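You operate a simulated robot arm through the tools that you are given. There is no shell and no other tool. Be economical: measure what you need, move in short steps, check, and stop when the job is done.

The job below is to be done with a simulated two-armed robot. You get a single attempt, and the scene is never put back.

## Task
Fetch the 6 cable end from the cleaning counter top and set it on the top of the loading bench. Take the yellow cloth and leave it on top of the grey curl pad. Shut the counter drawer. The order is free.

Only the result counts: the job must be done as asked and must still hold three seconds after the hand-in. Knocking over, shifting, dropping, spilling or breaking anything else fails it. Flat cloth is picked up by pressing the open fingertips on it (5 to 10 N) and closing them slowly along it; thin cloth reads only 2 to 8 mm in the jaws.

## Robot
Two 7-joint arms with fingered hands on one trunk, on a base that drives. Base frame: it is fixed to the floor where the robot stands at the start and does not move with it; the origin is under the middle of the robot, x ahead of it, y to its left, z up. Readings come in mm, degrees, newtons and seconds.
The left shoulder is at the start at [70, 169, 1193], the right one opposite. Places, roughly: counter drawer [300, 0, 700]; grey curl pad (29x13x4 cm) [-3000, 3500, 500]; top of the loading bench [-1800, -1300, 800]. Payload 3.4 kg a hand.
Tool frame (each hand has its own): the origin (TCP) lies between the finger pads and is the grasp point; the fingertips stand 23 mm ahead of it; z points along the fingers, y is the line along which they close. The gripper opens to 116 mm. The gripper's body begins 65 mm behind the TCP. The gripper is a hand of 4 fingers: y runs from the thumb to the fingers, the wrist lies at [0, 0, -211] in the tool frame, and closing takes about 1.5 s.
Orientation is that of the tool frame in the base frame, as a unit quaternion [w, x, y, z]. With the fingers straight down and closing along the base's y, the tool's x points along the base's -x, its y along +y and its z along -z.

## Interface
- The arms move only by the tool drive_tool. It takes "left_rows", "right_rows" or both (then of equal length, played together; a hand with none holds still); each is a list of rows, each a list of 2 entries, a list of its own where there are three numbers: the shift along the base's x, y, z in units of 250 mm (1.0 is 250 mm), then the turn, a rotation vector about the base's x, y, z in units of 90 degrees (1.0 is 90 degrees). In form: [[[tx, ty, tz], [ax, ay, az]], ...]. A call has 1 to 12 rows; each row is the pose to reach, as a shift and turn from the pose commanded when the call began. "left_hand" and "right_hand" are, for a hand that has rows, the finger opening in mm, from 0 to 116, set as the call begins (left out, the last holds). A call with a number of a shift or a turn outside -1 to 1 is refused whole. Each row takes 0.2 s and may step no farther than 50 mm and 8.6 degrees from the row before; otherwise, or with a gripper value out of range, the whole call is refused. A pose out of reach is approached as far as the arm can. The call stops where the force on the tool passes 40 N (or 10 N more than at its start, if that is more) or the arm is blocked; 0.2 s more then pass. The fingers move at their own pace (about 153 mm/s each) and stop on an object; they squeeze with about 24 N. The grip force told is the motor's: it shows also when the fingers shut on nothing. Time passes only in rows, and 0.2 s behind the last, so rows that repeat a pose let the fingers close. It gives the time, the measured TCP pose, the force on the tool (base axes), the opening and the grip force at its end, in the units of the frame above (readings bear some noise), with the torque about the TCP (base axes, N m) and any sound that the robot's microphone picked up.
- Cameras (640 x 400 px; columns grow to the right, rows downward): "scene" is now at [110.4, -27.6, 1388.8]; the picture's right is [-0.40, -0.92, 0.00], its down [-0.80, 0.35, -0.49] and it looks along [0.45, -0.20, -0.87] (base axes); focal length 214 px, centre (320, 200). "left" rides on the left gripper at [-68, 1, -90] in its tool frame; the picture's right is [-0.01, -1.00, 0.00], its down [0.80, -0.01, -0.61] and it looks along [0.61, -0.01, 0.80] (tool axes); focal length 251 px, centre (320, 200). "right" rides on the right gripper at [69, 1, -90] in its tool frame; the picture's right is [-0.01, 1.00, 0.00], its down [-0.79, -0.01, -0.61] and it looks along [-0.61, -0.01, 0.80] (tool axes); focal length 251 px, centre (320, 200). There is no depth. A picture from a camera that has moved, and an enlarged one, comes with that camera's place and axes in the base frame and with its lens.
- snapshot(camera): a new picture of that camera. No time passes.
- lift_body(by): slides the trunk up (or, below 0, down) by that many mm; the arms and the scene camera ride with it, the base frame stays. It gives what a move gives, with no picture.
- steer(legs): drives the robot by 1 to 6 legs, each [ahead, left, turn to the left] in mm, mm and degrees, along the robot's own axes; the way and the turn of a leg run together, so that a leg with both is an arc; at most 1500 mm and 180 degrees a leg. The arms and the cameras ride along, it lands a little off, and it stops where it bumps. It gives what a move gives.
- preshape(shape, hand): the hand has 4 fingers and takes this shape, open, in about a second: jaw (thumb against the fingers, like two jaws); tri (thumb and two fingers); tip (a fingertip pinch); poke (one finger out to press); point (the index stretched); flat (the hand flat); cup (the hand cupped); fist (a fist). The gripper value then closes the fingers along that shape, each until it touches; the sizes above hold for jaw. It gives what a move gives, with no picture.
- pan_tilt(pan, tilt): turns the head with the scene camera to pan (to the left, within 86 degrees either way) and tilt (down, from -29 to 69), counted from straight ahead of the robot. It gives what a move gives.
- enlarge(camera, box): a new picture of the part [left, top, right, bottom] of that camera's present view, enlarged. No time passes.
- close_job(): hands the job in; it is judged then, once.

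Work in short steps. Places have to be worked out from the pictures, the camera data and where the tool is seen: move nearer, look again, correct. Check each grasp and each placing, and mend what went wrong. You have 165 turns and 130 pictures in all, those below and enlarged ones among them. Open the grippers and draw the arms clear of the work before you hand the job in, unless the task says otherwise; then end with one line.

The tools are called after "Emit:" by a JSON object that holds its "name" and its "arguments". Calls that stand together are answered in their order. drive_tool: Moves the arms, as the interface text tells. Its arguments: {"type":"object","properties":{"left_rows":{"type":"array","items":{"type":"array"}},"left_hand":{"type":"number"},"right_rows":{"type":"array","items":{"type":"array"}},"right_hand":{"type":"number"}},"required":[]} The other tools are called the same way: lift_body (by) slides the trunk up or down; preshape (shape, hand) gives the hand a shape; steer (legs) drives the base; pan_tilt (pan, tilt) turns the head that bears the scene camera; snapshot (camera) takes a picture; enlarge (camera, box) takes an enlarged picture of a part of a camera's view; close_job () hands the job in.

At the start:

```text
time: 0.0
left_eef_pos: [505.0, 59.9, 1180.8]
left_tcp_rot: [0.0, 0.0, 1.0, 0.0]
left_contact_force: [-0.2, -0.5, 0.0]
left_torque: [0.02, -0.02, 0.0]
left_width: 116.2
left_grip_force: 0.1
left_shape: jaw
right_eef_pos: [377.0, -323.1, 1095.2]
right_tcp_rot: [0.0, 0.0, 1.0, 0.0]
right_contact_force: [-0.8, 0.0, -0.6]
right_torque: [0.01, -0.01, 0.02]
right_width: 116.1
right_grip_force: 0.0
right_shape: jaw
trunk travel left (down, up): [-700.0, 240.0]
robot x, y, heading: [-0.8, 1.0, -0.2]
head pan, tilt: [-23.4, 60.3]
```

scene: 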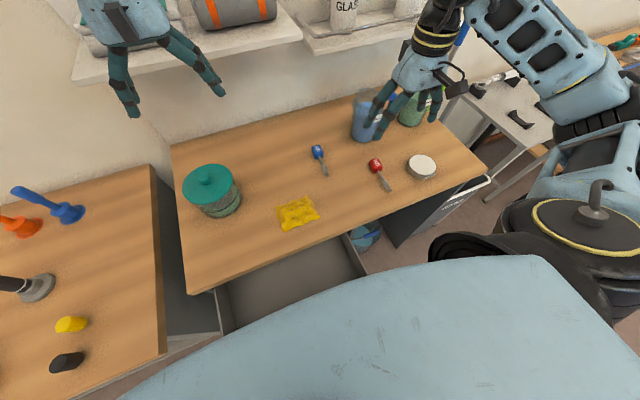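
right: 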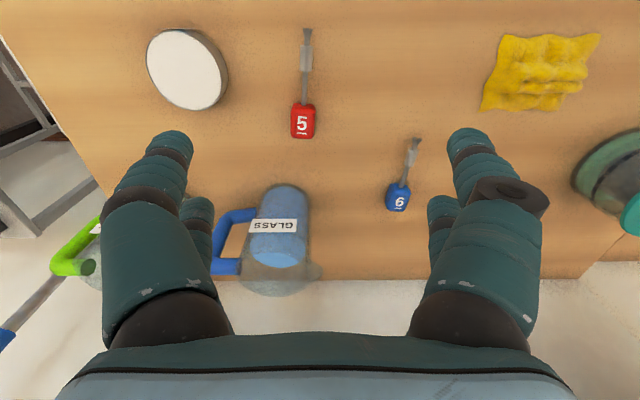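
left: 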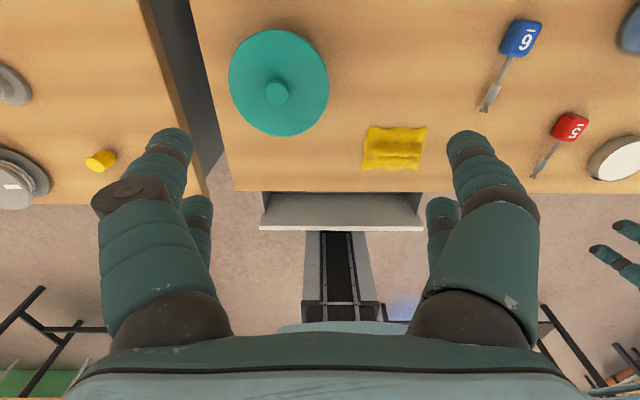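

I put the counter top at roughly z=875 with its front edge near x=295. First I'll read the label on the blue cable end and look at the drawer.

Emit:
{"name": "enlarge", "arguments": {"camera": "right", "box": [280, 80, 440, 220]}}

Emit:
{"name": "pan_tilt", "arguments": {"pan": 0, "tilt": 69}}

Emit:
{"name": "snapshot", "arguments": {"camera": "scene"}}

```text
2.86 times, centred on (360, 150) of right
camera zoom: at [309.3, -321.9, 1185.2], right [0.01, 1.0, 0.0], down [0.79, -0.01, 0.61], along [0.61, -0.01, -0.8], focal length 718 px, centre (206, 343)
```

zoom: 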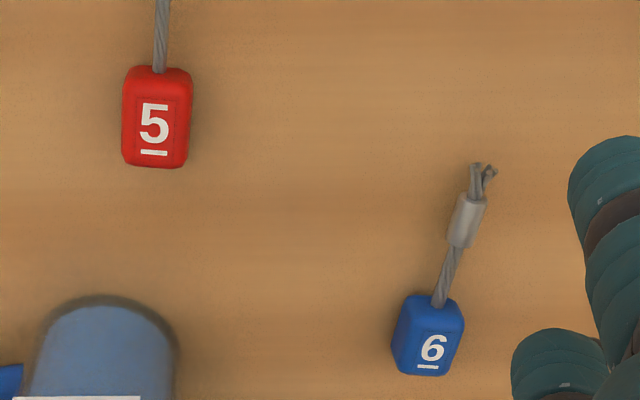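

```text
time: 0.9
left_eef_pos: [503.4, 61.0, 1179.5]
left_tcp_rot: [0.0, 0.001, 1.0, 0.001]
left_contact_force: [-0.3, 0.1, 0.4]
left_torque: [-0.06, 0.01, -0.01]
left_width: 115.8
left_grip_force: 0.0
left_shape: jaw
right_eef_pos: [377.6, -323.2, 1095.4]
right_tcp_rot: [-0.001, 0.0, 1.0, 0.0]
right_contact_force: [0.2, -0.2, -0.5]
right_torque: [0.04, 0.03, -0.02]
right_width: 116.0
right_grip_force: 0.2
right_shape: jaw
trunk travel left (down, up): [-700.0, 240.0]
robot x, y, heading: [-1.0, 1.0, -0.1]
head pan, tilt: [0.0, 68.8]
```

```text
125 pictures are left
camera scene: at [105.5, -1.3, 1379.8], right [0.0, -1.0, 0.0], down [-0.93, 0.0, -0.36], along [0.36, 0.0, -0.93], focal length 214 px, centre (320, 200)
```

scene: 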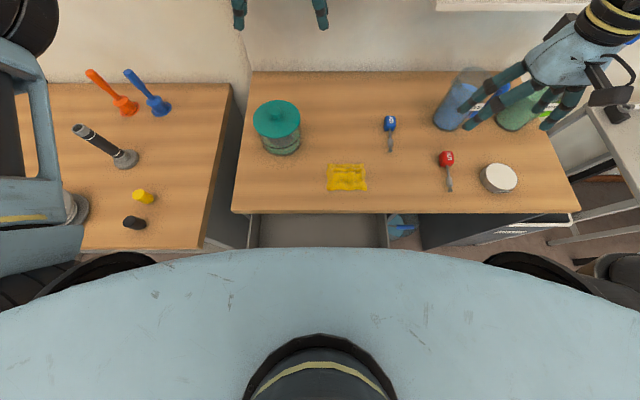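

The blue one is "6" (underscored), with its handle near [537,-208,885]. Now I'll look closely at the drawer in the left camera, which looks back at the robot.

Emit:
{"name": "enlarge", "arguments": {"camera": "left", "box": [200, 160, 460, 322]}}

Emit:
{"name": "pan_tilt", "arguments": {"pan": -80, "tilt": 30}}

Emit:
{"name": "snapshot", "arguments": {"camera": "scene"}}

Emit:
{"name": "pan_tilt", "arguments": {"pan": 80, "tilt": 30}}

Emit:
{"name": "snapshot", "arguments": {"camera": "scene"}}

```text
2.46 times, centred on (330, 241) of left
camera zoom: at [574.8, 62.2, 1269.2], right [0.01, -1.0, 0.0], down [-0.8, -0.01, 0.61], along [-0.61, -0.01, -0.8], focal length 619 px, centre (295, 99)
```

zoom: 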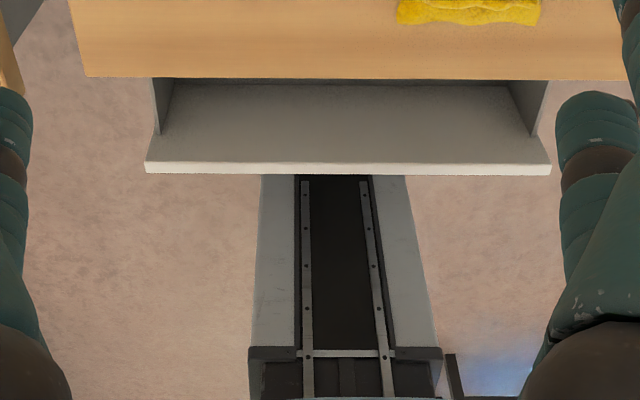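

```text
time: 2.4
left_eef_pos: [503.8, 61.2, 1179.9]
left_tcp_rot: [0.0, 0.0, 1.0, 0.0]
left_contact_force: [-1.1, 0.2, -0.4]
left_torque: [-0.02, -0.03, 0.0]
left_width: 115.9
left_grip_force: 0.0
left_shape: jaw
right_eef_pos: [377.7, -323.7, 1095.6]
right_tcp_rot: [0.001, 0.0, 1.0, -0.001]
right_contact_force: [-0.8, -0.2, 0.4]
right_torque: [-0.02, -0.01, 0.01]
right_width: 115.9
right_grip_force: 0.0
right_shape: jaw
trunk travel left (down, up): [-700.0, 240.0]
robot x, y, heading: [2.0, 1.6, 0.2]
head pan, tilt: [-80.0, 30.0]
```

```text
123 pictures are left
camera scene: at [65.3, -90.2, 1431.3], right [-0.98, -0.17, 0.0], down [-0.09, 0.49, -0.87], along [0.15, -0.85, -0.5], focal length 214 px, centre (320, 200)
```

scene: 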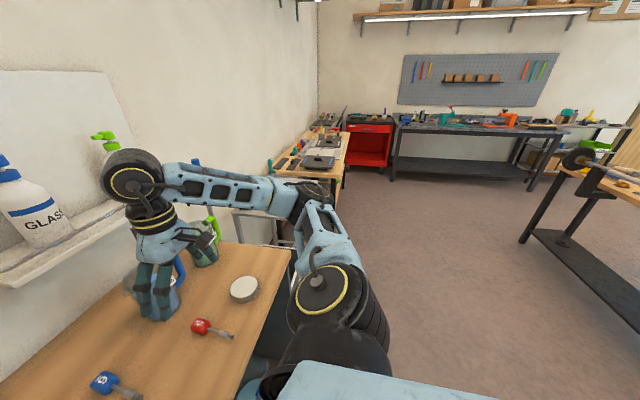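

```text
time: 4.9
left_eef_pos: [504.5, 59.9, 1179.7]
left_tcp_rot: [0.0, 0.0, 1.0, 0.001]
left_contact_force: [0.2, -0.7, 0.4]
left_torque: [-0.03, -0.02, 0.05]
left_width: 116.1
left_grip_force: 0.0
left_shape: jaw
right_eef_pos: [376.6, -323.4, 1095.9]
right_tcp_rot: [0.0, 0.0, 1.0, 0.0]
right_contact_force: [-0.2, -0.8, 0.0]
right_torque: [0.0, 0.0, -0.01]
right_width: 116.1
right_grip_force: 0.0
right_shape: jaw
trunk travel left (down, up): [-700.0, 240.0]
robot x, y, heading: [-2.2, 2.4, -0.1]
head pan, tilt: [80.0, 30.0]
```

```text
122 pictures are left
camera scene: at [65.3, 87.9, 1431.3], right [0.98, -0.17, 0.0], down [-0.09, -0.49, -0.87], along [0.15, 0.85, -0.5], focal length 214 px, centre (320, 200)
```

scene: 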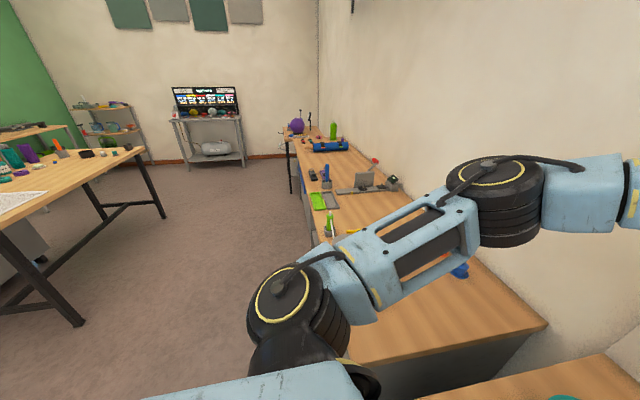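

The drawer sticks out to about x=115 right in front of my column. I'll back off 450 mm and look at it from there.

Emit:
{"name": "steer", "arguments": {"legs": [[-450, 0, 0]]}}

Emit:
{"name": "pan_tilt", "arguments": {"pan": 0, "tilt": 50}}

Emit:
{"name": "snapshot", "arguments": {"camera": "scene"}}

```text
time: 7.6
left_eef_pos: [51.6, 58.3, 1179.6]
left_tcp_rot: [0.001, 0.001, 1.0, 0.0]
left_contact_force: [-0.9, -0.3, 0.5]
left_torque: [0.03, 0.05, 0.0]
left_width: 115.8
left_grip_force: 0.1
left_shape: jaw
right_eef_pos: [-75.0, -324.0, 1094.4]
right_tcp_rot: [-0.001, 0.001, 1.0, 0.001]
right_contact_force: [-0.5, 0.4, 0.6]
right_torque: [0.0, -0.02, 0.01]
right_width: 115.9
right_grip_force: 0.0
right_shape: jaw
trunk travel left (down, up): [-700.0, 240.0]
robot x, y, heading: [-455.1, 0.5, -0.3]
head pan, tilt: [80.0, 30.0]
```

```text
time: 9.1
left_eef_pos: [51.1, 60.4, 1180.1]
left_tcp_rot: [0.001, 0.001, 1.0, 0.0]
left_contact_force: [1.0, 0.2, -1.3]
left_torque: [0.02, -0.01, 0.03]
left_width: 115.9
left_grip_force: 0.0
left_shape: jaw
right_eef_pos: [-76.7, -323.4, 1096.7]
right_tcp_rot: [0.0, 0.001, 1.0, 0.001]
right_contact_force: [0.1, -0.5, -0.1]
right_torque: [-0.02, 0.01, 0.0]
right_width: 115.6
right_grip_force: 0.0
right_shape: jaw
trunk travel left (down, up): [-700.0, 240.0]
robot x, y, heading: [-455.3, 1.9, -0.0]
head pan, tilt: [0.0, 50.0]
```

```text
121 pictures are left
camera scene: at [-326.6, -1.0, 1401.8], right [0.0, -1.0, 0.0], down [-0.77, 0.0, -0.64], along [0.64, 0.0, -0.77], focal length 214 px, centre (320, 200)
```

scene: 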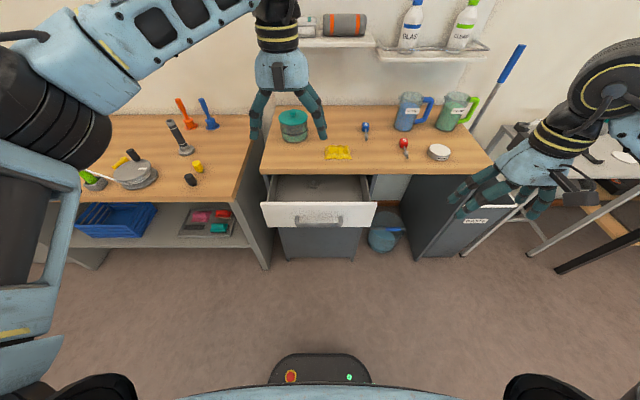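

Triangulating, the drawer front face is near x=150, z 646–817, y ±205, with the handle near z=734. I'll make a fist of the left hand, turn it to point forward, and lower it in front of the drawer.

Emit:
{"name": "preshape", "arguments": {"hand": "left", "shape": "fist"}}

Emit:
{"name": "drive_tool", "arguments": {"left_rows": [[[0, -0.02, -0.07], [0, -0.0909, 0]], [[0, -0.04, -0.14], [0, -0.1818, 0]], [[0, -0.06, -0.21], [0, -0.2727, 0]], [[0, -0.08, -0.28], [0, -0.3636, 0]], [[0, -0.1, -0.35], [0, -0.4545, 0]], [[0, -0.12, -0.42], [0, -0.5454, 0]], [[0, -0.14, -0.49], [0, -0.6363, 0]], [[0, -0.16, -0.56], [0, -0.7272, 0]], [[0, -0.18, -0.63], [0, -0.8181, 0]], [[0, -0.2, -0.7], [0, -0.909, 0]], [[0, -0.22, -0.78], [0, -1, 0]], [[0, -0.22, -0.8], [0, -1, 0]]]}}

Emit:
{"name": "snapshot", "arguments": {"camera": "scene"}}

```text
time: 10.0
left_eef_pos: [50.8, 60.0, 1179.9]
left_tcp_rot: [0.001, 0.001, 1.0, -0.001]
left_contact_force: [-0.3, 0.2, -0.8]
left_torque: [0.02, 0.0, 0.02]
left_width: 0.0
left_grip_force: 0.1
left_shape: fist
right_eef_pos: [-77.4, -324.1, 1096.6]
right_tcp_rot: [-0.001, 0.0, 1.0, 0.0]
right_contact_force: [-0.8, -0.5, 0.3]
right_torque: [0.02, -0.01, -0.03]
right_width: 115.8
right_grip_force: 0.1
right_shape: jaw
trunk travel left (down, up): [-700.0, 240.0]
robot x, y, heading: [-454.5, -2.6, -0.0]
head pan, tilt: [0.0, 50.0]
```

```text
time: 12.6
left_eef_pos: [50.9, 5.9, 979.6]
left_tcp_rot: [0.708, 0.0, 0.706, 0.0]
left_contact_force: [-0.2, -0.2, -0.3]
left_torque: [-0.03, -0.04, -0.02]
left_width: 0.0
left_grip_force: 0.0
left_shape: fist
right_eef_pos: [-76.4, -323.8, 1095.9]
right_tcp_rot: [0.0, 0.001, 1.0, 0.0]
right_contact_force: [0.5, -0.7, 0.1]
right_torque: [-0.01, 0.02, 0.01]
right_width: 116.2
right_grip_force: 0.1
right_shape: jaw
trunk travel left (down, up): [-700.0, 240.0]
robot x, y, heading: [-451.5, -3.3, -0.3]
head pan, tilt: [0.0, 50.0]
```

```text
120 pictures are left
camera scene: at [-326.9, -0.5, 1401.8], right [0.0, -1.0, 0.0], down [-0.77, 0.0, -0.64], along [0.64, 0.0, -0.77], focal length 214 px, centre (320, 200)
```

scene: 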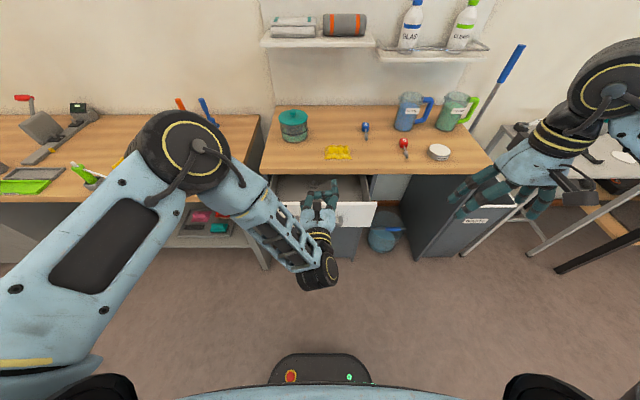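

The arm is clear of both counters. I'll lower the trunk 200 mm so the fist faces the upper part of the drawer front.

Emit:
{"name": "lift_body", "arguments": {"by": -200}}

Emit:
{"name": "drive_tool", "arguments": {"left_rows": [[[0.1, 0, 0], [0, 0, 0]], [[0.2, 0, 0], [0, 0, 0]], [[0.28, 0, 0], [0, 0, 0]], [[0.36, 0, 0], [0, 0, 0]], [[0.44, 0, 0], [0, 0, 0]], [[0.52, 0, 0], [0, 0, 0]]]}}

Emit:
{"name": "snapshot", "arguments": {"camera": "scene"}}

```text
time: 14.8
left_eef_pos: [51.2, 5.1, 781.2]
left_tcp_rot: [0.707, 0.001, 0.707, 0.0]
left_contact_force: [0.0, -0.1, 0.4]
left_torque: [-0.02, -0.03, 0.03]
left_width: 0.1
left_grip_force: 0.1
left_shape: fist
right_eef_pos: [-77.2, -323.2, 895.8]
right_tcp_rot: [0.0, 0.0, 1.0, 0.0]
right_contact_force: [-0.4, -0.1, 1.0]
right_torque: [-0.04, 0.0, -0.02]
right_width: 115.9
right_grip_force: 0.1
right_shape: jaw
trunk travel left (down, up): [-500.0, 440.0]
robot x, y, heading: [-451.1, -1.5, -0.1]
head pan, tilt: [0.0, 50.0]
```

```text
time: 16.2
left_eef_pos: [178.8, -3.3, 785.7]
left_tcp_rot: [0.705, -0.002, 0.709, 0.003]
left_contact_force: [0.0, 0.3, 0.4]
left_torque: [0.0, -0.04, 0.0]
left_width: 0.1
left_grip_force: 0.0
left_shape: fist
left hand out of reach, approached as far as the arm can: row 5, 6
right_eef_pos: [-76.1, -323.4, 895.8]
right_tcp_rot: [0.0, 0.001, 1.0, 0.0]
right_contact_force: [0.9, 0.3, 1.3]
right_torque: [0.02, -0.01, -0.01]
right_width: 116.0
right_grip_force: 0.0
right_shape: jaw
trunk travel left (down, up): [-500.0, 440.0]
robot x, y, heading: [-450.8, 1.8, -0.2]
head pan, tilt: [0.0, 50.0]
```

```text
119 pictures are left
camera scene: at [-326.5, -1.2, 1201.7], right [0.0, -1.0, 0.0], down [-0.77, 0.0, -0.64], along [0.64, 0.0, -0.77], focal length 214 px, centre (320, 200)
```

scene: 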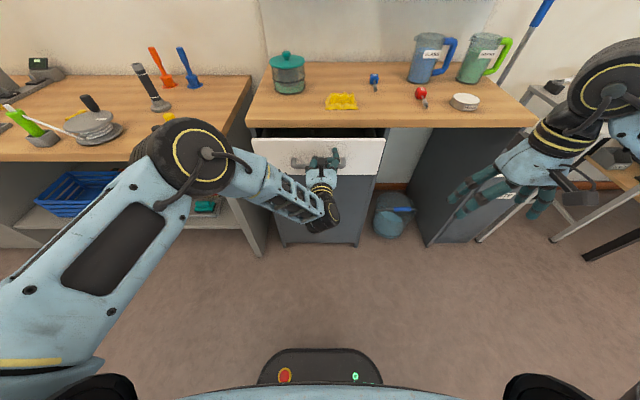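

The arm is at its reach limit, and driving on would bring the left elbow close to the left counter, whose front edge is near x≈115. I'll pull back, raise the trunk, and push with the fist pointing down so the elbow stays high.

Emit:
{"name": "drive_tool", "arguments": {"left_rows": [[[-0.2, 0, 0], [0, 0, 0]], [[-0.4, 0, 0], [0, 0, 0]], [[-0.5, 0, 0], [0, 0, 0]]]}}

Emit:
{"name": "lift_body", "arguments": {"by": 200}}

Emit:
{"name": "drive_tool", "arguments": {"left_rows": [[[0, 0, 0], [0, 0.0909, 0]], [[0, 0, 0], [0, 0.1818, 0]], [[0, 0, 0], [0, 0.2727, 0]], [[0, 0, 0], [0, 0.3636, 0]], [[0, 0, 0], [0, 0.4545, 0]], [[0, 0, 0], [0, 0.5454, 0]], [[0, 0, 0], [0, 0.6363, 0]], [[0, 0, 0], [0, 0.7272, 0]], [[0, 0, 0], [0, 0.8181, 0]], [[0, 0, 0], [0, 0.909, 0]], [[0, 0, 0], [0, 1, 0]], [[0, 0, -0.1], [0, 1, 0]]]}}

Emit:
{"name": "drive_tool", "arguments": {"left_rows": [[[0, 0, -0.17], [0, 0, 0]], [[0, 0, -0.34], [0, 0, 0]], [[0, 0, -0.51], [0, 0, 0]], [[0, 0, -0.68], [0, 0, 0]], [[0, 0, -0.76], [0, 0, 0]]]}}

Emit:
{"name": "snapshot", "arguments": {"camera": "scene"}}

```text
time: 17.0
left_eef_pos: [51.8, -3.7, 786.8]
left_tcp_rot: [0.707, 0.0, 0.707, 0.001]
left_contact_force: [0.1, -1.2, 0.3]
left_torque: [0.0, 0.03, -0.03]
left_width: 0.1
left_grip_force: 0.2
left_shape: fist
right_eef_pos: [-76.1, -323.0, 896.0]
right_tcp_rot: [0.0, 0.001, 1.0, 0.001]
right_contact_force: [0.0, 0.3, -0.5]
right_torque: [0.03, -0.01, 0.0]
right_width: 115.9
right_grip_force: 0.0
right_shape: jaw
trunk travel left (down, up): [-500.0, 440.0]
robot x, y, heading: [-451.2, -0.4, -0.2]
head pan, tilt: [0.0, 50.0]
```

```text
time: 19.2
left_eef_pos: [53.4, -4.1, 986.5]
left_tcp_rot: [0.707, 0.0, 0.707, 0.001]
left_contact_force: [0.6, 0.1, -1.1]
left_torque: [0.01, 0.01, 0.03]
left_width: 0.0
left_grip_force: 0.0
left_shape: fist
right_eef_pos: [-75.5, -322.7, 1096.8]
right_tcp_rot: [0.0, 0.001, 1.0, 0.0]
right_contact_force: [0.7, 0.7, -0.1]
right_torque: [-0.02, 0.02, -0.01]
right_width: 115.8
right_grip_force: 0.2
right_shape: jaw
trunk travel left (down, up): [-700.0, 240.0]
robot x, y, heading: [-454.0, -1.2, -0.3]
head pan, tilt: [0.0, 50.0]
```

```text
time: 21.8
left_eef_pos: [52.2, -2.3, 962.8]
left_tcp_rot: [-0.001, 0.001, 1.0, -0.002]
left_contact_force: [0.2, -0.2, 0.4]
left_torque: [-0.01, -0.01, 0.02]
left_width: 0.4
left_grip_force: 0.1
left_shape: fist
right_eef_pos: [-76.4, -322.4, 1096.0]
right_tcp_rot: [0.0, 0.002, 1.0, 0.001]
right_contact_force: [0.2, 0.2, 0.6]
right_torque: [0.0, -0.03, 0.01]
right_width: 116.0
right_grip_force: 0.0
right_shape: jaw
trunk travel left (down, up): [-700.0, 240.0]
robot x, y, heading: [-453.2, -1.0, -0.1]
head pan, tilt: [0.0, 50.0]
```

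```text
time: 23.0
left_eef_pos: [52.5, -4.6, 770.4]
left_tcp_rot: [0.001, 0.0, 1.0, 0.0]
left_contact_force: [0.1, -0.1, 0.2]
left_torque: [-0.01, -0.04, -0.02]
left_width: 0.0
left_grip_force: 0.2
left_shape: fist
right_eef_pos: [-76.9, -324.1, 1095.8]
right_tcp_rot: [0.0, 0.001, 1.0, 0.0]
right_contact_force: [0.4, -0.4, -0.6]
right_torque: [0.0, -0.03, 0.01]
right_width: 115.8
right_grip_force: 0.0
right_shape: jaw
trunk travel left (down, up): [-700.0, 240.0]
robot x, y, heading: [-452.6, 2.3, -0.4]
head pan, tilt: [0.0, 50.0]
```

```text
118 pictures are left
camera scene: at [-326.7, -1.2, 1401.8], right [0.0, -1.0, 0.0], down [-0.77, 0.0, -0.64], along [0.64, 0.0, -0.77], focal length 214 px, centre (320, 200)
```

scene: 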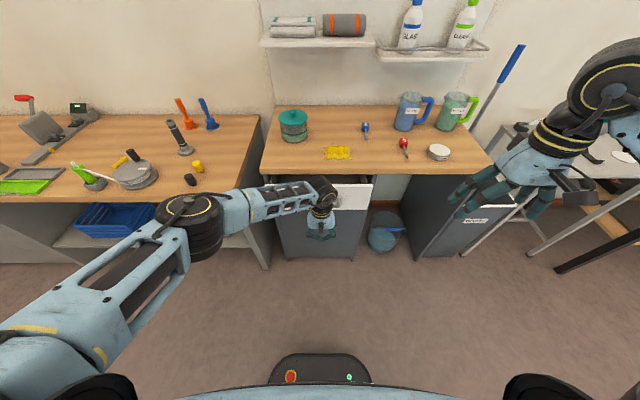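

The drawer already moved in a bit. The right arm has more room because the counter edge on its side is farther back. I'll raise the left arm clear and use a right fist.

Emit:
{"name": "drive_tool", "arguments": {"left_rows": [[[-0.1, 0, 0.15], [0, 0, 0]], [[-0.1, 0.08, 0.3], [0, 0, 0]], [[-0.1, 0.16, 0.45], [0, 0, 0]], [[-0.1, 0.24, 0.6], [0, 0, 0]], [[-0.1, 0.36, 0.75], [0, 0, 0]], [[-0.1, 0.48, 0.88], [0, 0, 0]], [[-0.1, 0.6, 1.0], [0, 0, 0]]]}}

Emit:
{"name": "preshape", "arguments": {"hand": "right", "shape": "fist"}}

Emit:
{"name": "drive_tool", "arguments": {"right_rows": [[[0.08, 0.15, 0], [0, 0, 0]], [[0.16, 0.3, 0], [0, 0, 0]], [[0.24, 0.45, -0.05], [0, 0, 0]], [[0.32, 0.6, -0.1], [0, 0, 0]], [[0.4, 0.75, -0.15], [0, 0, 0]], [[0.48, 0.9, -0.2], [0, 0, 0]], [[0.52, 1.0, -0.3], [0, 0, 0]], [[0.52, 1.0, -0.45], [0, 0, 0]], [[0.52, 1.0, -0.6], [0, 0, 0]], [[0.52, 1.0, -0.75], [0, 0, 0]], [[0.52, 1.0, -0.9], [0, 0, 0]], [[0.52, 1.0, -1.0], [0, 0, 0]]]}}

Emit:
{"name": "drive_tool", "arguments": {"right_rows": [[[0, 0.05, -0.15], [0, 0, 0]], [[0, 0.1, -0.3], [0, 0, 0]]]}}

Emit:
{"name": "snapshot", "arguments": {"camera": "scene"}}

```text
time: 24.6
left_eef_pos: [27.4, 147.3, 1020.6]
left_tcp_rot: [-0.001, 0.001, 1.0, 0.0]
left_contact_force: [-1.0, 0.2, 0.4]
left_torque: [0.03, -0.02, 0.0]
left_width: 0.0
left_grip_force: 0.1
left_shape: fist
right_eef_pos: [-77.8, -323.1, 1096.2]
right_tcp_rot: [0.0, 0.002, 1.0, 0.0]
right_contact_force: [0.3, 1.0, 0.1]
right_torque: [-0.02, 0.02, 0.0]
right_width: 116.1
right_grip_force: 0.1
right_shape: jaw
trunk travel left (down, up): [-700.0, 240.0]
robot x, y, heading: [-452.5, -2.4, -0.0]
head pan, tilt: [0.0, 50.0]
```

```text
time: 25.5
left_eef_pos: [29.0, 146.7, 1021.5]
left_tcp_rot: [0.0, 0.002, 1.0, 0.0]
left_contact_force: [0.9, 0.3, -0.4]
left_torque: [-0.02, 0.01, -0.03]
left_width: 0.0
left_grip_force: 0.1
left_shape: fist
right_eef_pos: [-76.3, -323.1, 1096.7]
right_tcp_rot: [0.0, 0.0, 1.0, 0.0]
right_contact_force: [1.2, -0.5, -0.3]
right_torque: [-0.02, -0.01, 0.01]
right_width: 0.1
right_grip_force: 0.1
right_shape: fist
trunk travel left (down, up): [-700.0, 240.0]
robot x, y, heading: [-454.3, -0.7, -0.1]
head pan, tilt: [0.0, 50.0]
```

```text
time: 28.1
left_eef_pos: [27.8, 146.5, 1021.6]
left_tcp_rot: [0.0, 0.001, 1.0, -0.002]
left_contact_force: [0.8, -0.6, 0.5]
left_torque: [-0.02, -0.02, -0.01]
left_width: 0.0
left_grip_force: 0.1
left_shape: fist
right_eef_pos: [53.8, -72.3, 845.9]
right_tcp_rot: [0.001, 0.001, 1.0, 0.0]
right_contact_force: [-0.5, 0.0, 0.4]
right_torque: [0.01, 0.0, -0.04]
right_width: 0.0
right_grip_force: 0.0
right_shape: fist
trunk travel left (down, up): [-700.0, 240.0]
robot x, y, heading: [-449.4, 3.6, -0.2]
head pan, tilt: [0.0, 50.0]
```

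```text
time: 28.7
left_eef_pos: [26.9, 146.5, 1021.1]
left_tcp_rot: [0.0, 0.0, 1.0, -0.001]
left_contact_force: [0.0, 0.3, 0.1]
left_torque: [0.02, 0.01, 0.01]
left_width: 0.1
left_grip_force: 0.0
left_shape: fist
right_eef_pos: [53.7, -48.8, 770.4]
right_tcp_rot: [-0.001, 0.0, 1.0, -0.002]
right_contact_force: [-0.3, 0.0, 0.5]
right_torque: [0.0, -0.04, 0.06]
right_width: 0.0
right_grip_force: 0.2
right_shape: fist
trunk travel left (down, up): [-700.0, 240.0]
robot x, y, heading: [-457.6, 0.2, 0.0]
head pan, tilt: [0.0, 50.0]
```

```text
117 pictures are left
camera scene: at [-326.2, -0.2, 1401.8], right [0.0, -1.0, 0.0], down [-0.77, 0.0, -0.64], along [0.64, 0.0, -0.77], focal length 214 px, centre (320, 200)
```

scene: 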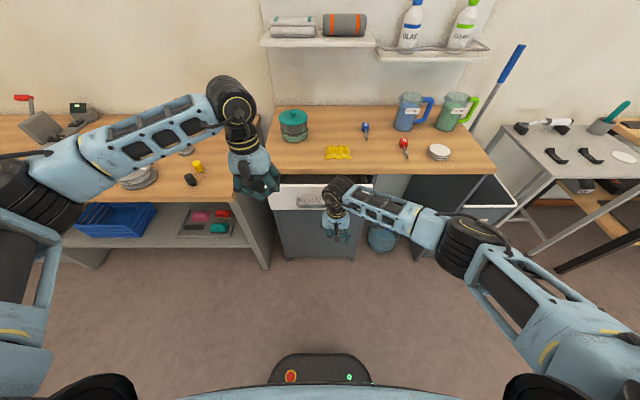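

Right fist is in front of the drawer and the elbow is clear. Pushing forward with the right arm.

Emit:
{"name": "drive_tool", "arguments": {"right_rows": [[[0.12, 0, 0], [0, 0, 0]], [[0.24, 0, 0], [0, 0, 0]], [[0.34, 0, 0], [0, 0, 0]], [[0.44, 0, 0], [0, 0, 0]], [[0.54, 0, 0], [0, 0, 0]], [[0.62, 0, 0], [0, 0, 0]], [[0.7, 0, 0], [0, 0, 0]], [[0.76, 0, 0], [0, 0, 0]]]}}

Emit:
{"name": "snapshot", "arguments": {"camera": "scene"}}

```text
time: 30.5
left_eef_pos: [28.3, 145.6, 1020.8]
left_tcp_rot: [0.0, 0.001, 1.0, 0.001]
left_contact_force: [0.4, 0.0, -0.3]
left_torque: [0.02, -0.03, 0.01]
left_width: 0.0
left_grip_force: 0.0
left_shape: fist
right_eef_pos: [137.4, -68.8, 792.1]
right_tcp_rot: [0.0, 0.001, 1.0, 0.0]
right_contact_force: [1.3, -0.8, 0.6]
right_torque: [0.01, 0.02, -0.04]
right_width: 0.1
right_grip_force: 0.1
right_shape: fist
right hand out of reach, approached as far as the arm can: row 3, 4, 5, 6, 7, 8
trunk travel left (down, up): [-700.0, 240.0]
robot x, y, heading: [-453.4, 2.9, 0.2]
head pan, tilt: [0.0, 50.0]
```

```text
116 pictures are left
camera scene: at [-326.7, -1.0, 1401.8], right [0.0, -1.0, 0.0], down [-0.77, 0.0, -0.64], along [0.64, 0.0, -0.77], focal length 214 px, centre (320, 200)
```

scene: 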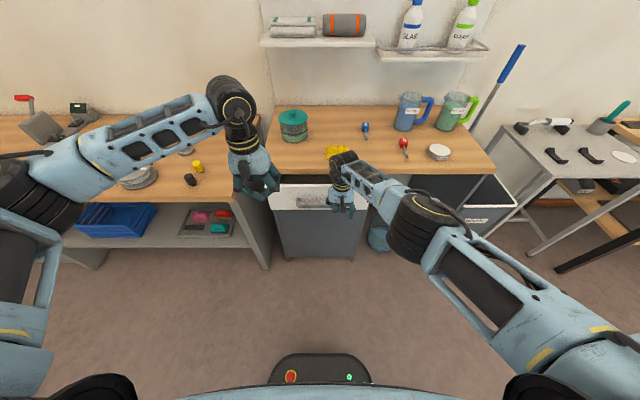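

Out of reach at x≈137. I'll bring the fist back to x≈105 and drive the base forward to push.

Emit:
{"name": "drive_tool", "arguments": {"right_rows": [[[-0.18, 0, 0], [0, 0, 0]], [[-0.36, 0, 0], [0, 0, 0]], [[-0.5, 0, 0], [0, 0, 0]], [[-0.56, 0, 0], [0, 0, 0]]]}}

Emit:
{"name": "steer", "arguments": {"legs": [[100, 0, 0]]}}

Emit:
{"name": "snapshot", "arguments": {"camera": "scene"}}

```text
time: 31.5
left_eef_pos: [26.8, 147.0, 1020.3]
left_tcp_rot: [0.0, 0.001, 1.0, 0.0]
left_contact_force: [-0.2, 0.6, 0.1]
left_torque: [-0.01, 0.0, -0.02]
left_width: 0.0
left_grip_force: 0.0
left_shape: fist
right_eef_pos: [-4.0, -69.7, 792.3]
right_tcp_rot: [0.0, 0.001, 1.0, 0.0]
right_contact_force: [0.0, 0.3, 0.2]
right_torque: [0.03, 0.01, -0.01]
right_width: 0.0
right_grip_force: 0.0
right_shape: fist
trunk travel left (down, up): [-700.0, 240.0]
robot x, y, heading: [-452.7, -0.6, -0.1]
head pan, tilt: [0.0, 50.0]
```

```text
time: 32.6
left_eef_pos: [128.5, 147.6, 1021.6]
left_tcp_rot: [0.0, 0.0, 1.0, 0.0]
left_contact_force: [-0.2, -0.1, -0.6]
left_torque: [0.02, 0.02, 0.02]
left_width: 0.2
left_grip_force: 0.0
left_shape: fist
right_eef_pos: [97.7, -68.1, 791.6]
right_tcp_rot: [0.0, 0.0, 1.0, 0.0]
right_contact_force: [0.0, 0.3, -0.4]
right_torque: [0.01, 0.01, 0.0]
right_width: 0.0
right_grip_force: 0.0
right_shape: fist
trunk travel left (down, up): [-700.0, 240.0]
robot x, y, heading: [-349.0, 1.1, 0.2]
head pan, tilt: [0.0, 50.0]
```

```text
115 pictures are left
camera scene: at [-226.4, -0.9, 1401.8], right [0.0, -1.0, 0.0], down [-0.77, 0.0, -0.64], along [0.64, 0.0, -0.77], focal length 214 px, centre (320, 200)
```

scene: 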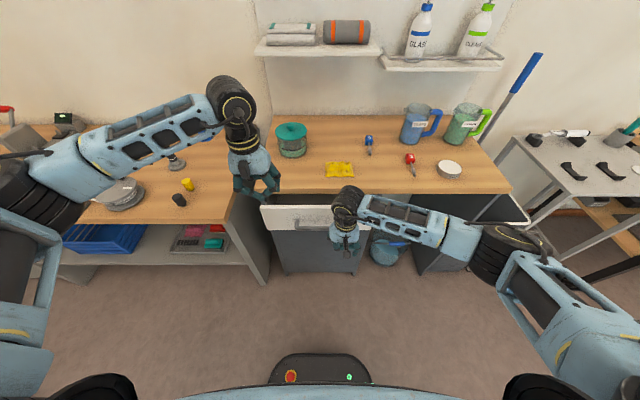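

Robot is at x=-349 and the fist at x=98. Now I'll lower slightly and push with the arm.

Emit:
{"name": "drive_tool", "arguments": {"right_rows": [[[0.04, 0.06, -0.08], [0, 0, 0]], [[0.14, 0.06, -0.08], [0, 0, 0]], [[0.24, 0.06, -0.08], [0, 0, 0]], [[0.32, 0.06, -0.08], [0, 0, 0]], [[0.4, 0.06, -0.08], [0, 0, 0]], [[0.46, 0.06, -0.08], [0, 0, 0]], [[0.52, 0.06, -0.08], [0, 0, 0]]]}}

Emit:
{"name": "snapshot", "arguments": {"camera": "scene"}}

```text
time: 34.2
left_eef_pos: [125.4, 147.4, 1023.3]
left_tcp_rot: [0.003, 0.001, 1.0, -0.001]
left_contact_force: [0.7, -0.3, -1.1]
left_torque: [0.03, 0.05, 0.03]
left_width: 0.4
left_grip_force: 0.0
left_shape: fist
right_eef_pos: [213.5, -51.1, 769.3]
right_tcp_rot: [-0.01, 0.0, 1.0, 0.0]
right_contact_force: [-30.9, -2.6, 19.6]
right_torque: [-0.17, 0.03, -0.34]
right_width: 0.0
right_grip_force: 0.0
right_shape: fist
right hand out of reach, approached as far as the arm can: row 7
trunk travel left (down, up): [-700.0, 240.0]
robot x, y, heading: [-353.8, -3.3, -0.0]
head pan, tilt: [0.0, 50.0]
stopped in row 7 (right hand): the force on the tool passed its limit (the readings are from after the stop); the commanded pose is now the measured one
```

```text
114 pictures are left
camera scene: at [-230.0, 0.0, 1402.4], right [0.0, -1.0, 0.0], down [-0.76, 0.0, -0.64], along [0.64, 0.0, -0.76], focal length 214 px, centre (320, 200)
```

scene: 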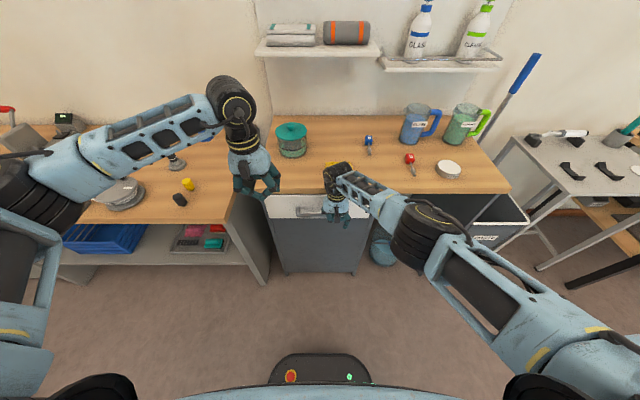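

Contact force rose to about 37 N in total, possibly the end stop. I'll retract and check the gap.

Emit:
{"name": "drive_tool", "arguments": {"right_rows": [[[-0.16, 0, 0], [0, 0, 0]], [[-0.32, -0.1, 0], [0, 0, 0]], [[-0.4, -0.28, 0], [0, 0, 0]], [[-0.4, -0.46, 0.0], [0, 0, 0]]]}}

Emit:
{"name": "enlarge", "arguments": {"camera": "scene", "box": [240, 160, 400, 260]}}

```text
time: 35.2
left_eef_pos: [127.2, 146.7, 1021.7]
left_tcp_rot: [-0.001, 0.001, 1.0, 0.0]
left_contact_force: [-0.3, -0.2, 0.3]
left_torque: [0.02, 0.05, 0.02]
left_width: 0.0
left_grip_force: 0.1
left_shape: fist
right_eef_pos: [117.0, -168.8, 768.0]
right_tcp_rot: [-0.007, 0.001, 1.0, 0.0]
right_contact_force: [0.2, -0.8, 0.8]
right_torque: [0.01, -0.01, 0.02]
right_width: 0.2
right_grip_force: 0.1
right_shape: fist
trunk travel left (down, up): [-700.0, 240.0]
robot x, y, heading: [-356.4, -1.8, -0.5]
head pan, tilt: [0.0, 50.0]
```

```text
4.00 times, centred on (320, 210) of scene
camera zoom: at [-226.7, -2.5, 1401.8], right [0.0, -1.0, 0.0], down [-0.77, 0.0, -0.64], along [0.64, 0.0, -0.77], focal length 858 px, centre (320, 160)
```

zoom: 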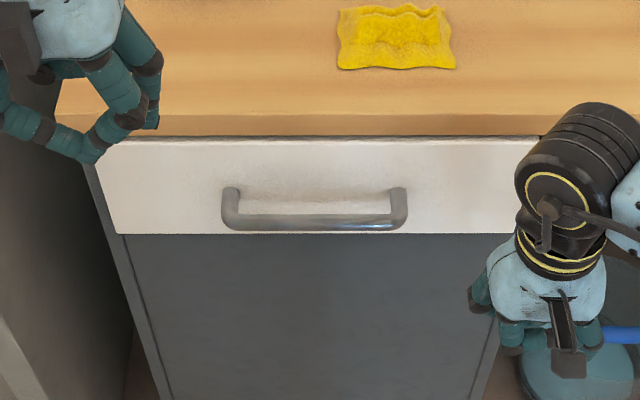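

The drawer looks shut. I'll move 100 mm closer, which I need for picking anyway, and push once more to confirm it rests on its stop.

Emit:
{"name": "drive_tool", "arguments": {"right_rows": [[[-0.2, 0, 0], [0, 0, 0]], [[-0.3, 0.2, 0], [0, 0, 0]]]}}

Emit:
{"name": "steer", "arguments": {"legs": [[80, 0, 0]]}}

Emit:
{"name": "drive_tool", "arguments": {"right_rows": [[[0.12, 0.1, 0], [0, 0, 0]], [[0.24, 0.2, 0], [0, 0, 0]], [[0.32, 0.25, 0], [0, 0, 0]], [[0.38, 0.25, 0], [0, 0, 0]], [[0.44, 0.25, 0], [0, 0, 0]], [[0.5, 0.25, 0], [0, 0, 0]], [[0.55, 0.25, 0], [0, 0, 0]]]}}

```text
refused: row 2 steps farther than a row can; nothing moved
```

```text
time: 36.2
left_eef_pos: [205.6, 148.9, 1021.5]
left_tcp_rot: [0.0, 0.0, 1.0, 0.0]
left_contact_force: [0.6, 0.0, 0.7]
left_torque: [0.03, -0.03, 0.0]
left_width: 0.0
left_grip_force: 0.0
left_shape: fist
right_eef_pos: [196.9, -167.6, 767.4]
right_tcp_rot: [-0.007, 0.0, 1.0, 0.001]
right_contact_force: [-0.5, -0.2, -0.4]
right_torque: [0.03, -0.01, 0.03]
right_width: 0.1
right_grip_force: 0.1
right_shape: fist
trunk travel left (down, up): [-700.0, 240.0]
robot x, y, heading: [-271.7, -0.8, 0.0]
head pan, tilt: [0.0, 50.0]
```

```text
time: 36.9
left_eef_pos: [203.9, 145.0, 1023.7]
left_tcp_rot: [0.002, 0.0, 1.0, 0.0]
left_contact_force: [1.2, 0.7, -0.8]
left_torque: [-0.01, 0.08, -0.03]
left_width: 0.0
left_grip_force: 0.0
left_shape: fist
right_eef_pos: [249.1, -122.0, 768.8]
right_tcp_rot: [-0.015, 0.003, 1.0, -0.002]
right_contact_force: [-31.6, -6.7, 22.7]
right_torque: [0.58, -3.4, -0.19]
right_width: 0.0
right_grip_force: 0.0
right_shape: fist
trunk travel left (down, up): [-700.0, 240.0]
robot x, y, heading: [-273.3, -3.6, -0.1]
head pan, tilt: [0.0, 50.0]
stopped in row 3 (right hand): the force on the tool passed its limit (the readings are from after the stop); the commanded pose is now the measured one
```

The front holds firm at 249 mm, beside the handle, so the drawer is shut. Now I'll retract the right hand, raise it, reset it to jaw and drive close to pick the cable end.

Emit:
{"name": "drive_tool", "arguments": {"right_rows": [[[-0.15, 0, 0], [0, 0, 0]], [[-0.3, -0.05, 0], [0, 0, 0]], [[-0.45, -0.1, 0], [0, 0, 0]], [[-0.5, -0.15, 0.15], [0, 0, 0]], [[-0.5, -0.2, 0.3], [0, 0, 0]], [[-0.5, -0.25, 0.45], [0, 0, 0]], [[-0.5, -0.3, 0.6], [0, 0, 0]], [[-0.5, -0.3, 0.75], [0, 0, 0]], [[-0.4, -0.3, 0.9], [0, 0, 0]], [[-0.3, -0.3, 1.0], [0, 0, 0]]]}}

Emit:
{"name": "preshape", "arguments": {"hand": "right", "shape": "jaw"}}

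Emit:
{"name": "preshape", "arguments": {"hand": "left", "shape": "jaw"}}

Emit:
{"name": "snapshot", "arguments": {"camera": "scene"}}

```text
time: 39.1
left_eef_pos: [207.1, 145.4, 1020.0]
left_tcp_rot: [0.0, 0.001, 1.0, 0.0]
left_contact_force: [-0.4, 0.2, -0.1]
left_torque: [-0.02, 0.01, -0.01]
left_width: 0.2
left_grip_force: 0.1
left_shape: fist
right_eef_pos: [177.0, -196.1, 1015.8]
right_tcp_rot: [-0.015, 0.003, 1.0, -0.003]
right_contact_force: [-0.1, 0.1, -0.6]
right_torque: [0.02, -0.03, -0.03]
right_width: 0.0
right_grip_force: 0.1
right_shape: fist
trunk travel left (down, up): [-700.0, 240.0]
robot x, y, heading: [-274.1, 2.1, -0.2]
head pan, tilt: [0.0, 50.0]
```

```text
time: 40.0
left_eef_pos: [207.2, 146.4, 1020.1]
left_tcp_rot: [0.0, 0.0, 1.0, 0.0]
left_contact_force: [-0.8, 0.3, 0.2]
left_torque: [0.0, -0.01, 0.0]
left_width: 0.2
left_grip_force: 0.0
left_shape: fist
right_eef_pos: [176.5, -195.2, 1016.1]
right_tcp_rot: [-0.016, 0.002, 1.0, -0.004]
right_contact_force: [1.1, 0.0, 0.3]
right_torque: [-0.02, -0.01, -0.03]
right_width: 115.8
right_grip_force: 0.0
right_shape: jaw
trunk travel left (down, up): [-700.0, 240.0]
robot x, y, heading: [-277.6, -1.7, -0.2]
head pan, tilt: [0.0, 50.0]
```

```text
time: 40.9
left_eef_pos: [207.6, 145.4, 1020.1]
left_tcp_rot: [0.0, 0.0, 1.0, 0.0]
left_contact_force: [-0.9, 0.5, 0.2]
left_torque: [-0.02, 0.0, 0.0]
left_width: 116.0
left_grip_force: 0.0
left_shape: jaw
right_eef_pos: [176.6, -195.8, 1016.0]
right_tcp_rot: [-0.015, 0.002, 1.0, -0.003]
right_contact_force: [0.5, 1.4, -0.9]
right_torque: [0.0, 0.01, -0.01]
right_width: 116.0
right_grip_force: 0.1
right_shape: jaw
trunk travel left (down, up): [-700.0, 240.0]
robot x, y, heading: [-272.3, 0.7, -0.0]
head pan, tilt: [0.0, 50.0]
```

```text
112 pictures are left
camera scene: at [-147.4, -1.5, 1401.8], right [0.0, -1.0, 0.0], down [-0.77, 0.0, -0.64], along [0.64, 0.0, -0.77], focal length 214 px, centre (320, 200)
```

scene: 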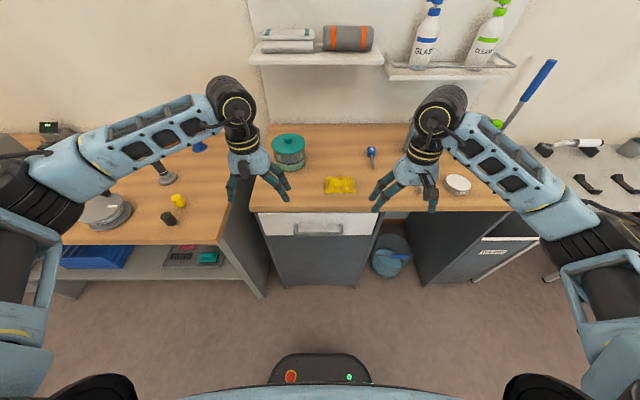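

Next I raise the left hand a bit to clear the teal pot, then drive 230 mm ahead.

Emit:
{"name": "drive_tool", "arguments": {"left_rows": [[[-0.15, 0, 0.15], [0, 0, 0]], [[-0.3, 0, 0.3], [0, 0, 0]], [[-0.3, 0, 0.4], [0, 0, 0]]]}}

Emit:
{"name": "steer", "arguments": {"legs": [[230, 0, 0]]}}

Emit:
{"name": "snapshot", "arguments": {"camera": "right"}}

Emit:
{"name": "pan_tilt", "arguments": {"pan": -10, "tilt": 60}}

Emit:
{"name": "snapshot", "arguments": {"camera": "scene"}}

```text
refused: row 1 steps farther than a row can; nothing moved
```

```text
time: 42.6
left_eef_pos: [436.4, 146.4, 1021.9]
left_tcp_rot: [0.0, 0.0, 1.0, 0.0]
left_contact_force: [-0.9, 0.1, 0.2]
left_torque: [0.01, -0.04, 0.01]
left_width: 115.9
left_grip_force: 0.0
left_shape: jaw
right_eef_pos: [406.8, -196.0, 1017.1]
right_tcp_rot: [-0.014, 0.002, 1.0, -0.004]
right_contact_force: [0.1, 0.5, 0.1]
right_torque: [0.03, -0.01, 0.0]
right_width: 116.2
right_grip_force: 0.0
right_shape: jaw
trunk travel left (down, up): [-700.0, 240.0]
robot x, y, heading: [-45.0, -0.9, -0.1]
head pan, tilt: [0.0, 50.0]
```

```text
111 pictures are left
camera right: at [341.3, -194.0, 1107.9], right [0.01, 1.0, -0.01], down [0.81, -0.01, 0.58], along [0.58, -0.01, -0.81], focal length 251 px, centre (320, 200)
```

right: 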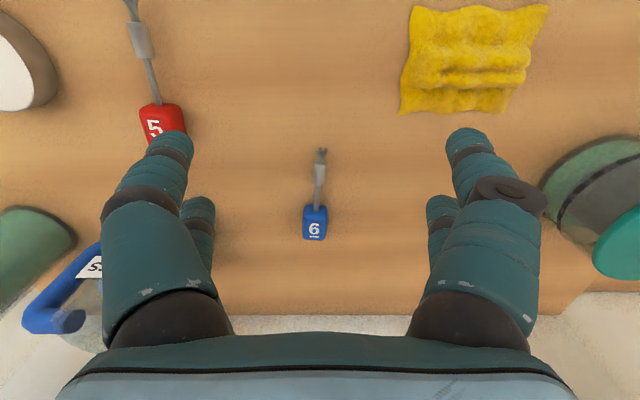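

```text
time: 43.4
left_eef_pos: [437.3, 145.9, 1019.9]
left_tcp_rot: [0.0, 0.0, 1.0, 0.0]
left_contact_force: [0.3, 0.7, -0.5]
left_torque: [0.0, 0.0, 0.01]
left_width: 116.1
left_grip_force: 0.1
left_shape: jaw
right_eef_pos: [407.9, -196.2, 1016.4]
right_tcp_rot: [-0.015, 0.002, 1.0, -0.003]
right_contact_force: [0.6, 0.3, -0.5]
right_torque: [-0.03, -0.01, -0.03]
right_width: 115.9
right_grip_force: 0.1
right_shape: jaw
trunk travel left (down, up): [-700.0, 240.0]
robot x, y, heading: [-45.2, 0.7, 0.1]
head pan, tilt: [-10.0, 60.0]
```

```text
110 pictures are left
camera scene: at [72.0, -13.3, 1389.2], right [-0.17, -0.98, 0.0], down [-0.85, 0.15, -0.5], along [0.49, -0.09, -0.87], focal length 214 px, centre (320, 200)
```

scene: 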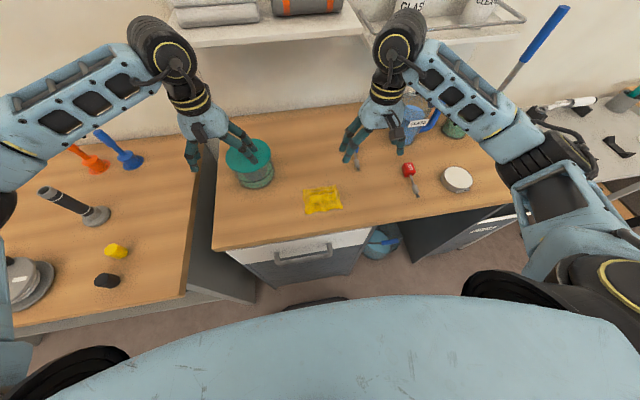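

Handle estimated at [547,-205,~868], roughly aligned with x. I'll raise the left hand away from the pot and bring the right hand above the handle.

Emit:
{"name": "drive_tool", "arguments": {"left_rows": [[[0, 0, 0.15], [0, 0, 0]], [[0, 0, 0.3], [0, 0, 0]], [[-0.1, 0, 0.4], [0, 0, 0]], [[-0.25, 0, 0.4], [0, 0, 0]], [[-0.4, 0, 0.4], [0, 0, 0]]]}}

Emit:
{"name": "drive_tool", "arguments": {"right_rows": [[[0.13, -0.01, 0], [0, 0, 0]], [[0.26, -0.02, -0.04], [0, 0, 0]], [[0.39, -0.03, -0.14], [0, 0, 0]], [[0.53, -0.036, -0.24], [0, 0, 0]], [[0.53, -0.036, -0.34], [0, 0, 0]]], "right_hand": 90}}

Emit:
{"name": "snapshot", "arguments": {"camera": "right"}}

Emit:
{"name": "snapshot", "arguments": {"camera": "scene"}}

```text
time: 44.6
left_eef_pos: [336.6, 147.8, 1121.3]
left_tcp_rot: [0.0, 0.0, 1.0, -0.001]
left_contact_force: [-0.6, 1.0, -0.9]
left_torque: [0.0, -0.03, -0.01]
left_width: 116.2
left_grip_force: 0.0
left_shape: jaw
right_eef_pos: [406.7, -196.2, 1016.7]
right_tcp_rot: [-0.015, 0.002, 1.0, -0.004]
right_contact_force: [-0.9, 0.8, 0.1]
right_torque: [0.01, -0.03, 0.0]
right_width: 116.0
right_grip_force: 0.1
right_shape: jaw
trunk travel left (down, up): [-700.0, 240.0]
robot x, y, heading: [-47.6, -1.4, -0.3]
head pan, tilt: [-10.0, 60.0]
```

```text
time: 45.8
left_eef_pos: [337.0, 148.7, 1121.1]
left_tcp_rot: [0.001, 0.0, 1.0, 0.0]
left_contact_force: [-0.1, -0.3, 0.2]
left_torque: [0.0, 0.03, 0.02]
left_width: 116.0
left_grip_force: 0.0
left_shape: jaw
right_eef_pos: [539.6, -204.4, 929.9]
right_tcp_rot: [-0.015, 0.0, 1.0, -0.003]
right_contact_force: [0.3, 0.2, -0.5]
right_torque: [0.03, 0.01, -0.02]
right_width: 90.3
right_grip_force: 0.0
right_shape: jaw
trunk travel left (down, up): [-700.0, 240.0]
robot x, y, heading: [-45.2, 0.6, -0.1]
head pan, tilt: [-10.0, 60.0]
```

```text
109 pictures are left
camera right: at [474.3, -202.6, 1021.6], right [0.01, 1.0, -0.01], down [0.81, -0.01, 0.58], along [0.58, -0.01, -0.81], focal length 251 px, centre (320, 200)
```

right: 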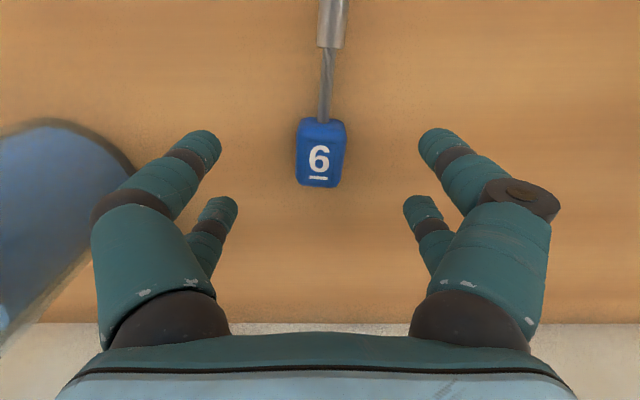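

```text
108 pictures are left
camera scene: at [70.9, -13.9, 1389.3], right [-0.17, -0.98, 0.0], down [-0.85, 0.15, -0.5], along [0.49, -0.09, -0.87], focal length 214 px, centre (320, 200)
```

scene: 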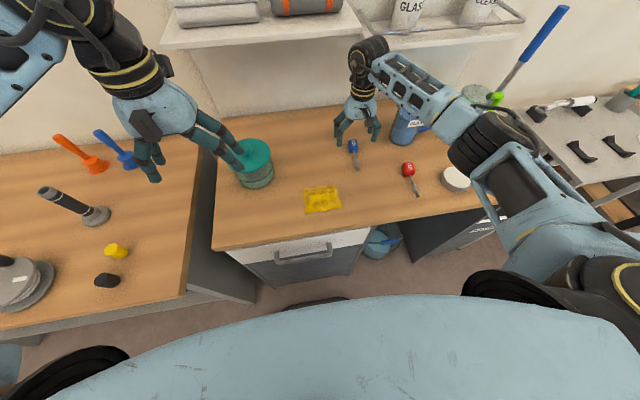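

Refined handle position is [543,-205], top near 873. Descending to TCP z≈878.

Emit:
{"name": "drive_tool", "arguments": {"right_rows": [[[0.014, 0, -0.08], [0, 0, 0]], [[0.014, 0, -0.15], [0, 0, 0]], [[0.014, 0, -0.208], [0, 0, 0]]]}}

Emit:
{"name": "snapshot", "arguments": {"camera": "right"}}

```text
time: 46.6
left_eef_pos: [334.6, 149.3, 1121.2]
left_tcp_rot: [0.002, 0.0, 1.0, -0.001]
left_contact_force: [0.2, 0.1, -0.1]
left_torque: [-0.01, 0.02, 0.02]
left_width: 115.9
left_grip_force: 0.1
left_shape: jaw
right_eef_pos: [541.9, -204.4, 882.4]
right_tcp_rot: [-0.011, 0.002, 1.0, -0.004]
right_contact_force: [4.3, -4.3, 19.7]
right_torque: [0.8, -0.48, -0.25]
right_width: 89.5
right_grip_force: 0.0
right_shape: jaw
trunk travel left (down, up): [-700.0, 240.0]
robot x, y, heading: [-43.6, -0.7, -0.3]
head pan, tilt: [-10.0, 60.0]
```

```text
107 pictures are left
camera right: at [476.3, -202.2, 973.6], right [0.01, 1.0, -0.01], down [0.81, -0.01, 0.59], along [0.59, -0.01, -0.81], focal length 251 px, centre (320, 200)
```

right: 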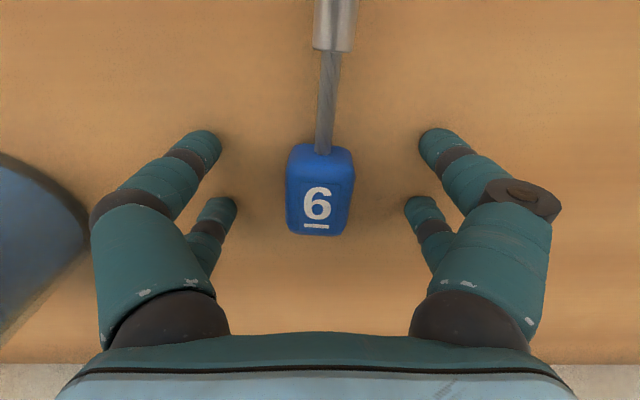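

Fingertips touch the table at TCP z≈882, so the surface is near 859. I'll rise 5 mm and close slowly.

Emit:
{"name": "drive_tool", "arguments": {"right_rows": [[[0, 0, 0.04], [0, 0, 0]], [[0, 0, 0.04], [0, 0, 0]]], "right_hand": 50}}

Emit:
{"name": "drive_tool", "arguments": {"right_rows": [[[0, 0, 0], [0, 0, 0]], [[0, 0, 0], [0, 0, 0]], [[0, 0, 0], [0, 0, 0]], [[0, 0, 0], [0, 0, 0]], [[0, 0, 0], [0, 0, 0]], [[0, 0, 0], [0, 0, 0]]], "right_hand": 0}}

Emit:
{"name": "snapshot", "arguments": {"camera": "right"}}

```text
time: 47.2
left_eef_pos: [336.3, 148.1, 1121.2]
left_tcp_rot: [0.0, 0.0, 1.0, 0.0]
left_contact_force: [0.3, 0.2, -0.8]
left_torque: [-0.05, 0.0, 0.02]
left_width: 116.0
left_grip_force: 0.0
left_shape: jaw
right_eef_pos: [541.7, -204.5, 888.8]
right_tcp_rot: [-0.016, 0.002, 1.0, -0.003]
right_contact_force: [-0.4, -0.2, -0.4]
right_torque: [-0.04, 0.0, 0.01]
right_width: 11.2
right_grip_force: 19.6
right_shape: jaw
trunk travel left (down, up): [-700.0, 240.0]
robot x, y, heading: [-42.6, 0.3, -0.0]
head pan, tilt: [-10.0, 60.0]
```

```text
time: 48.6
left_eef_pos: [338.2, 148.5, 1121.5]
left_tcp_rot: [0.0, 0.0, 1.0, 0.0]
left_contact_force: [0.4, 0.2, 1.1]
left_torque: [0.02, -0.05, -0.01]
left_width: 115.9
left_grip_force: 0.0
left_shape: jaw
right_eef_pos: [544.2, -205.1, 889.5]
right_tcp_rot: [-0.016, 0.001, 1.0, -0.003]
right_contact_force: [0.3, 0.0, 0.5]
right_torque: [0.02, 0.02, 0.02]
right_width: 10.9
right_grip_force: 24.1
right_shape: jaw
trunk travel left (down, up): [-700.0, 240.0]
robot x, y, heading: [-40.5, 0.6, 0.1]
head pan, tilt: [-10.0, 60.0]
```

```text
106 pictures are left
camera right: at [478.2, -202.6, 980.5], right [0.01, 1.0, -0.01], down [0.81, -0.01, 0.58], along [0.58, -0.01, -0.81], focal length 251 px, centre (320, 200)
```

right: 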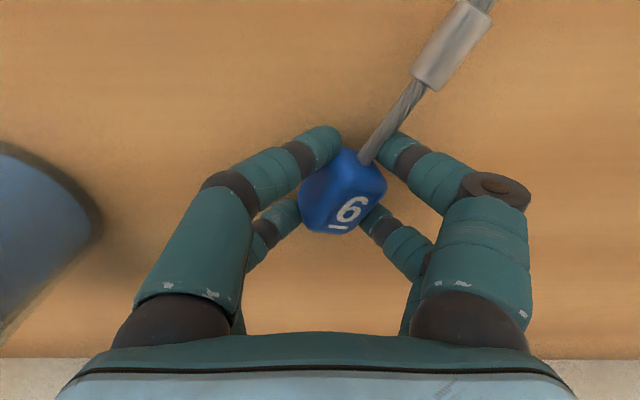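

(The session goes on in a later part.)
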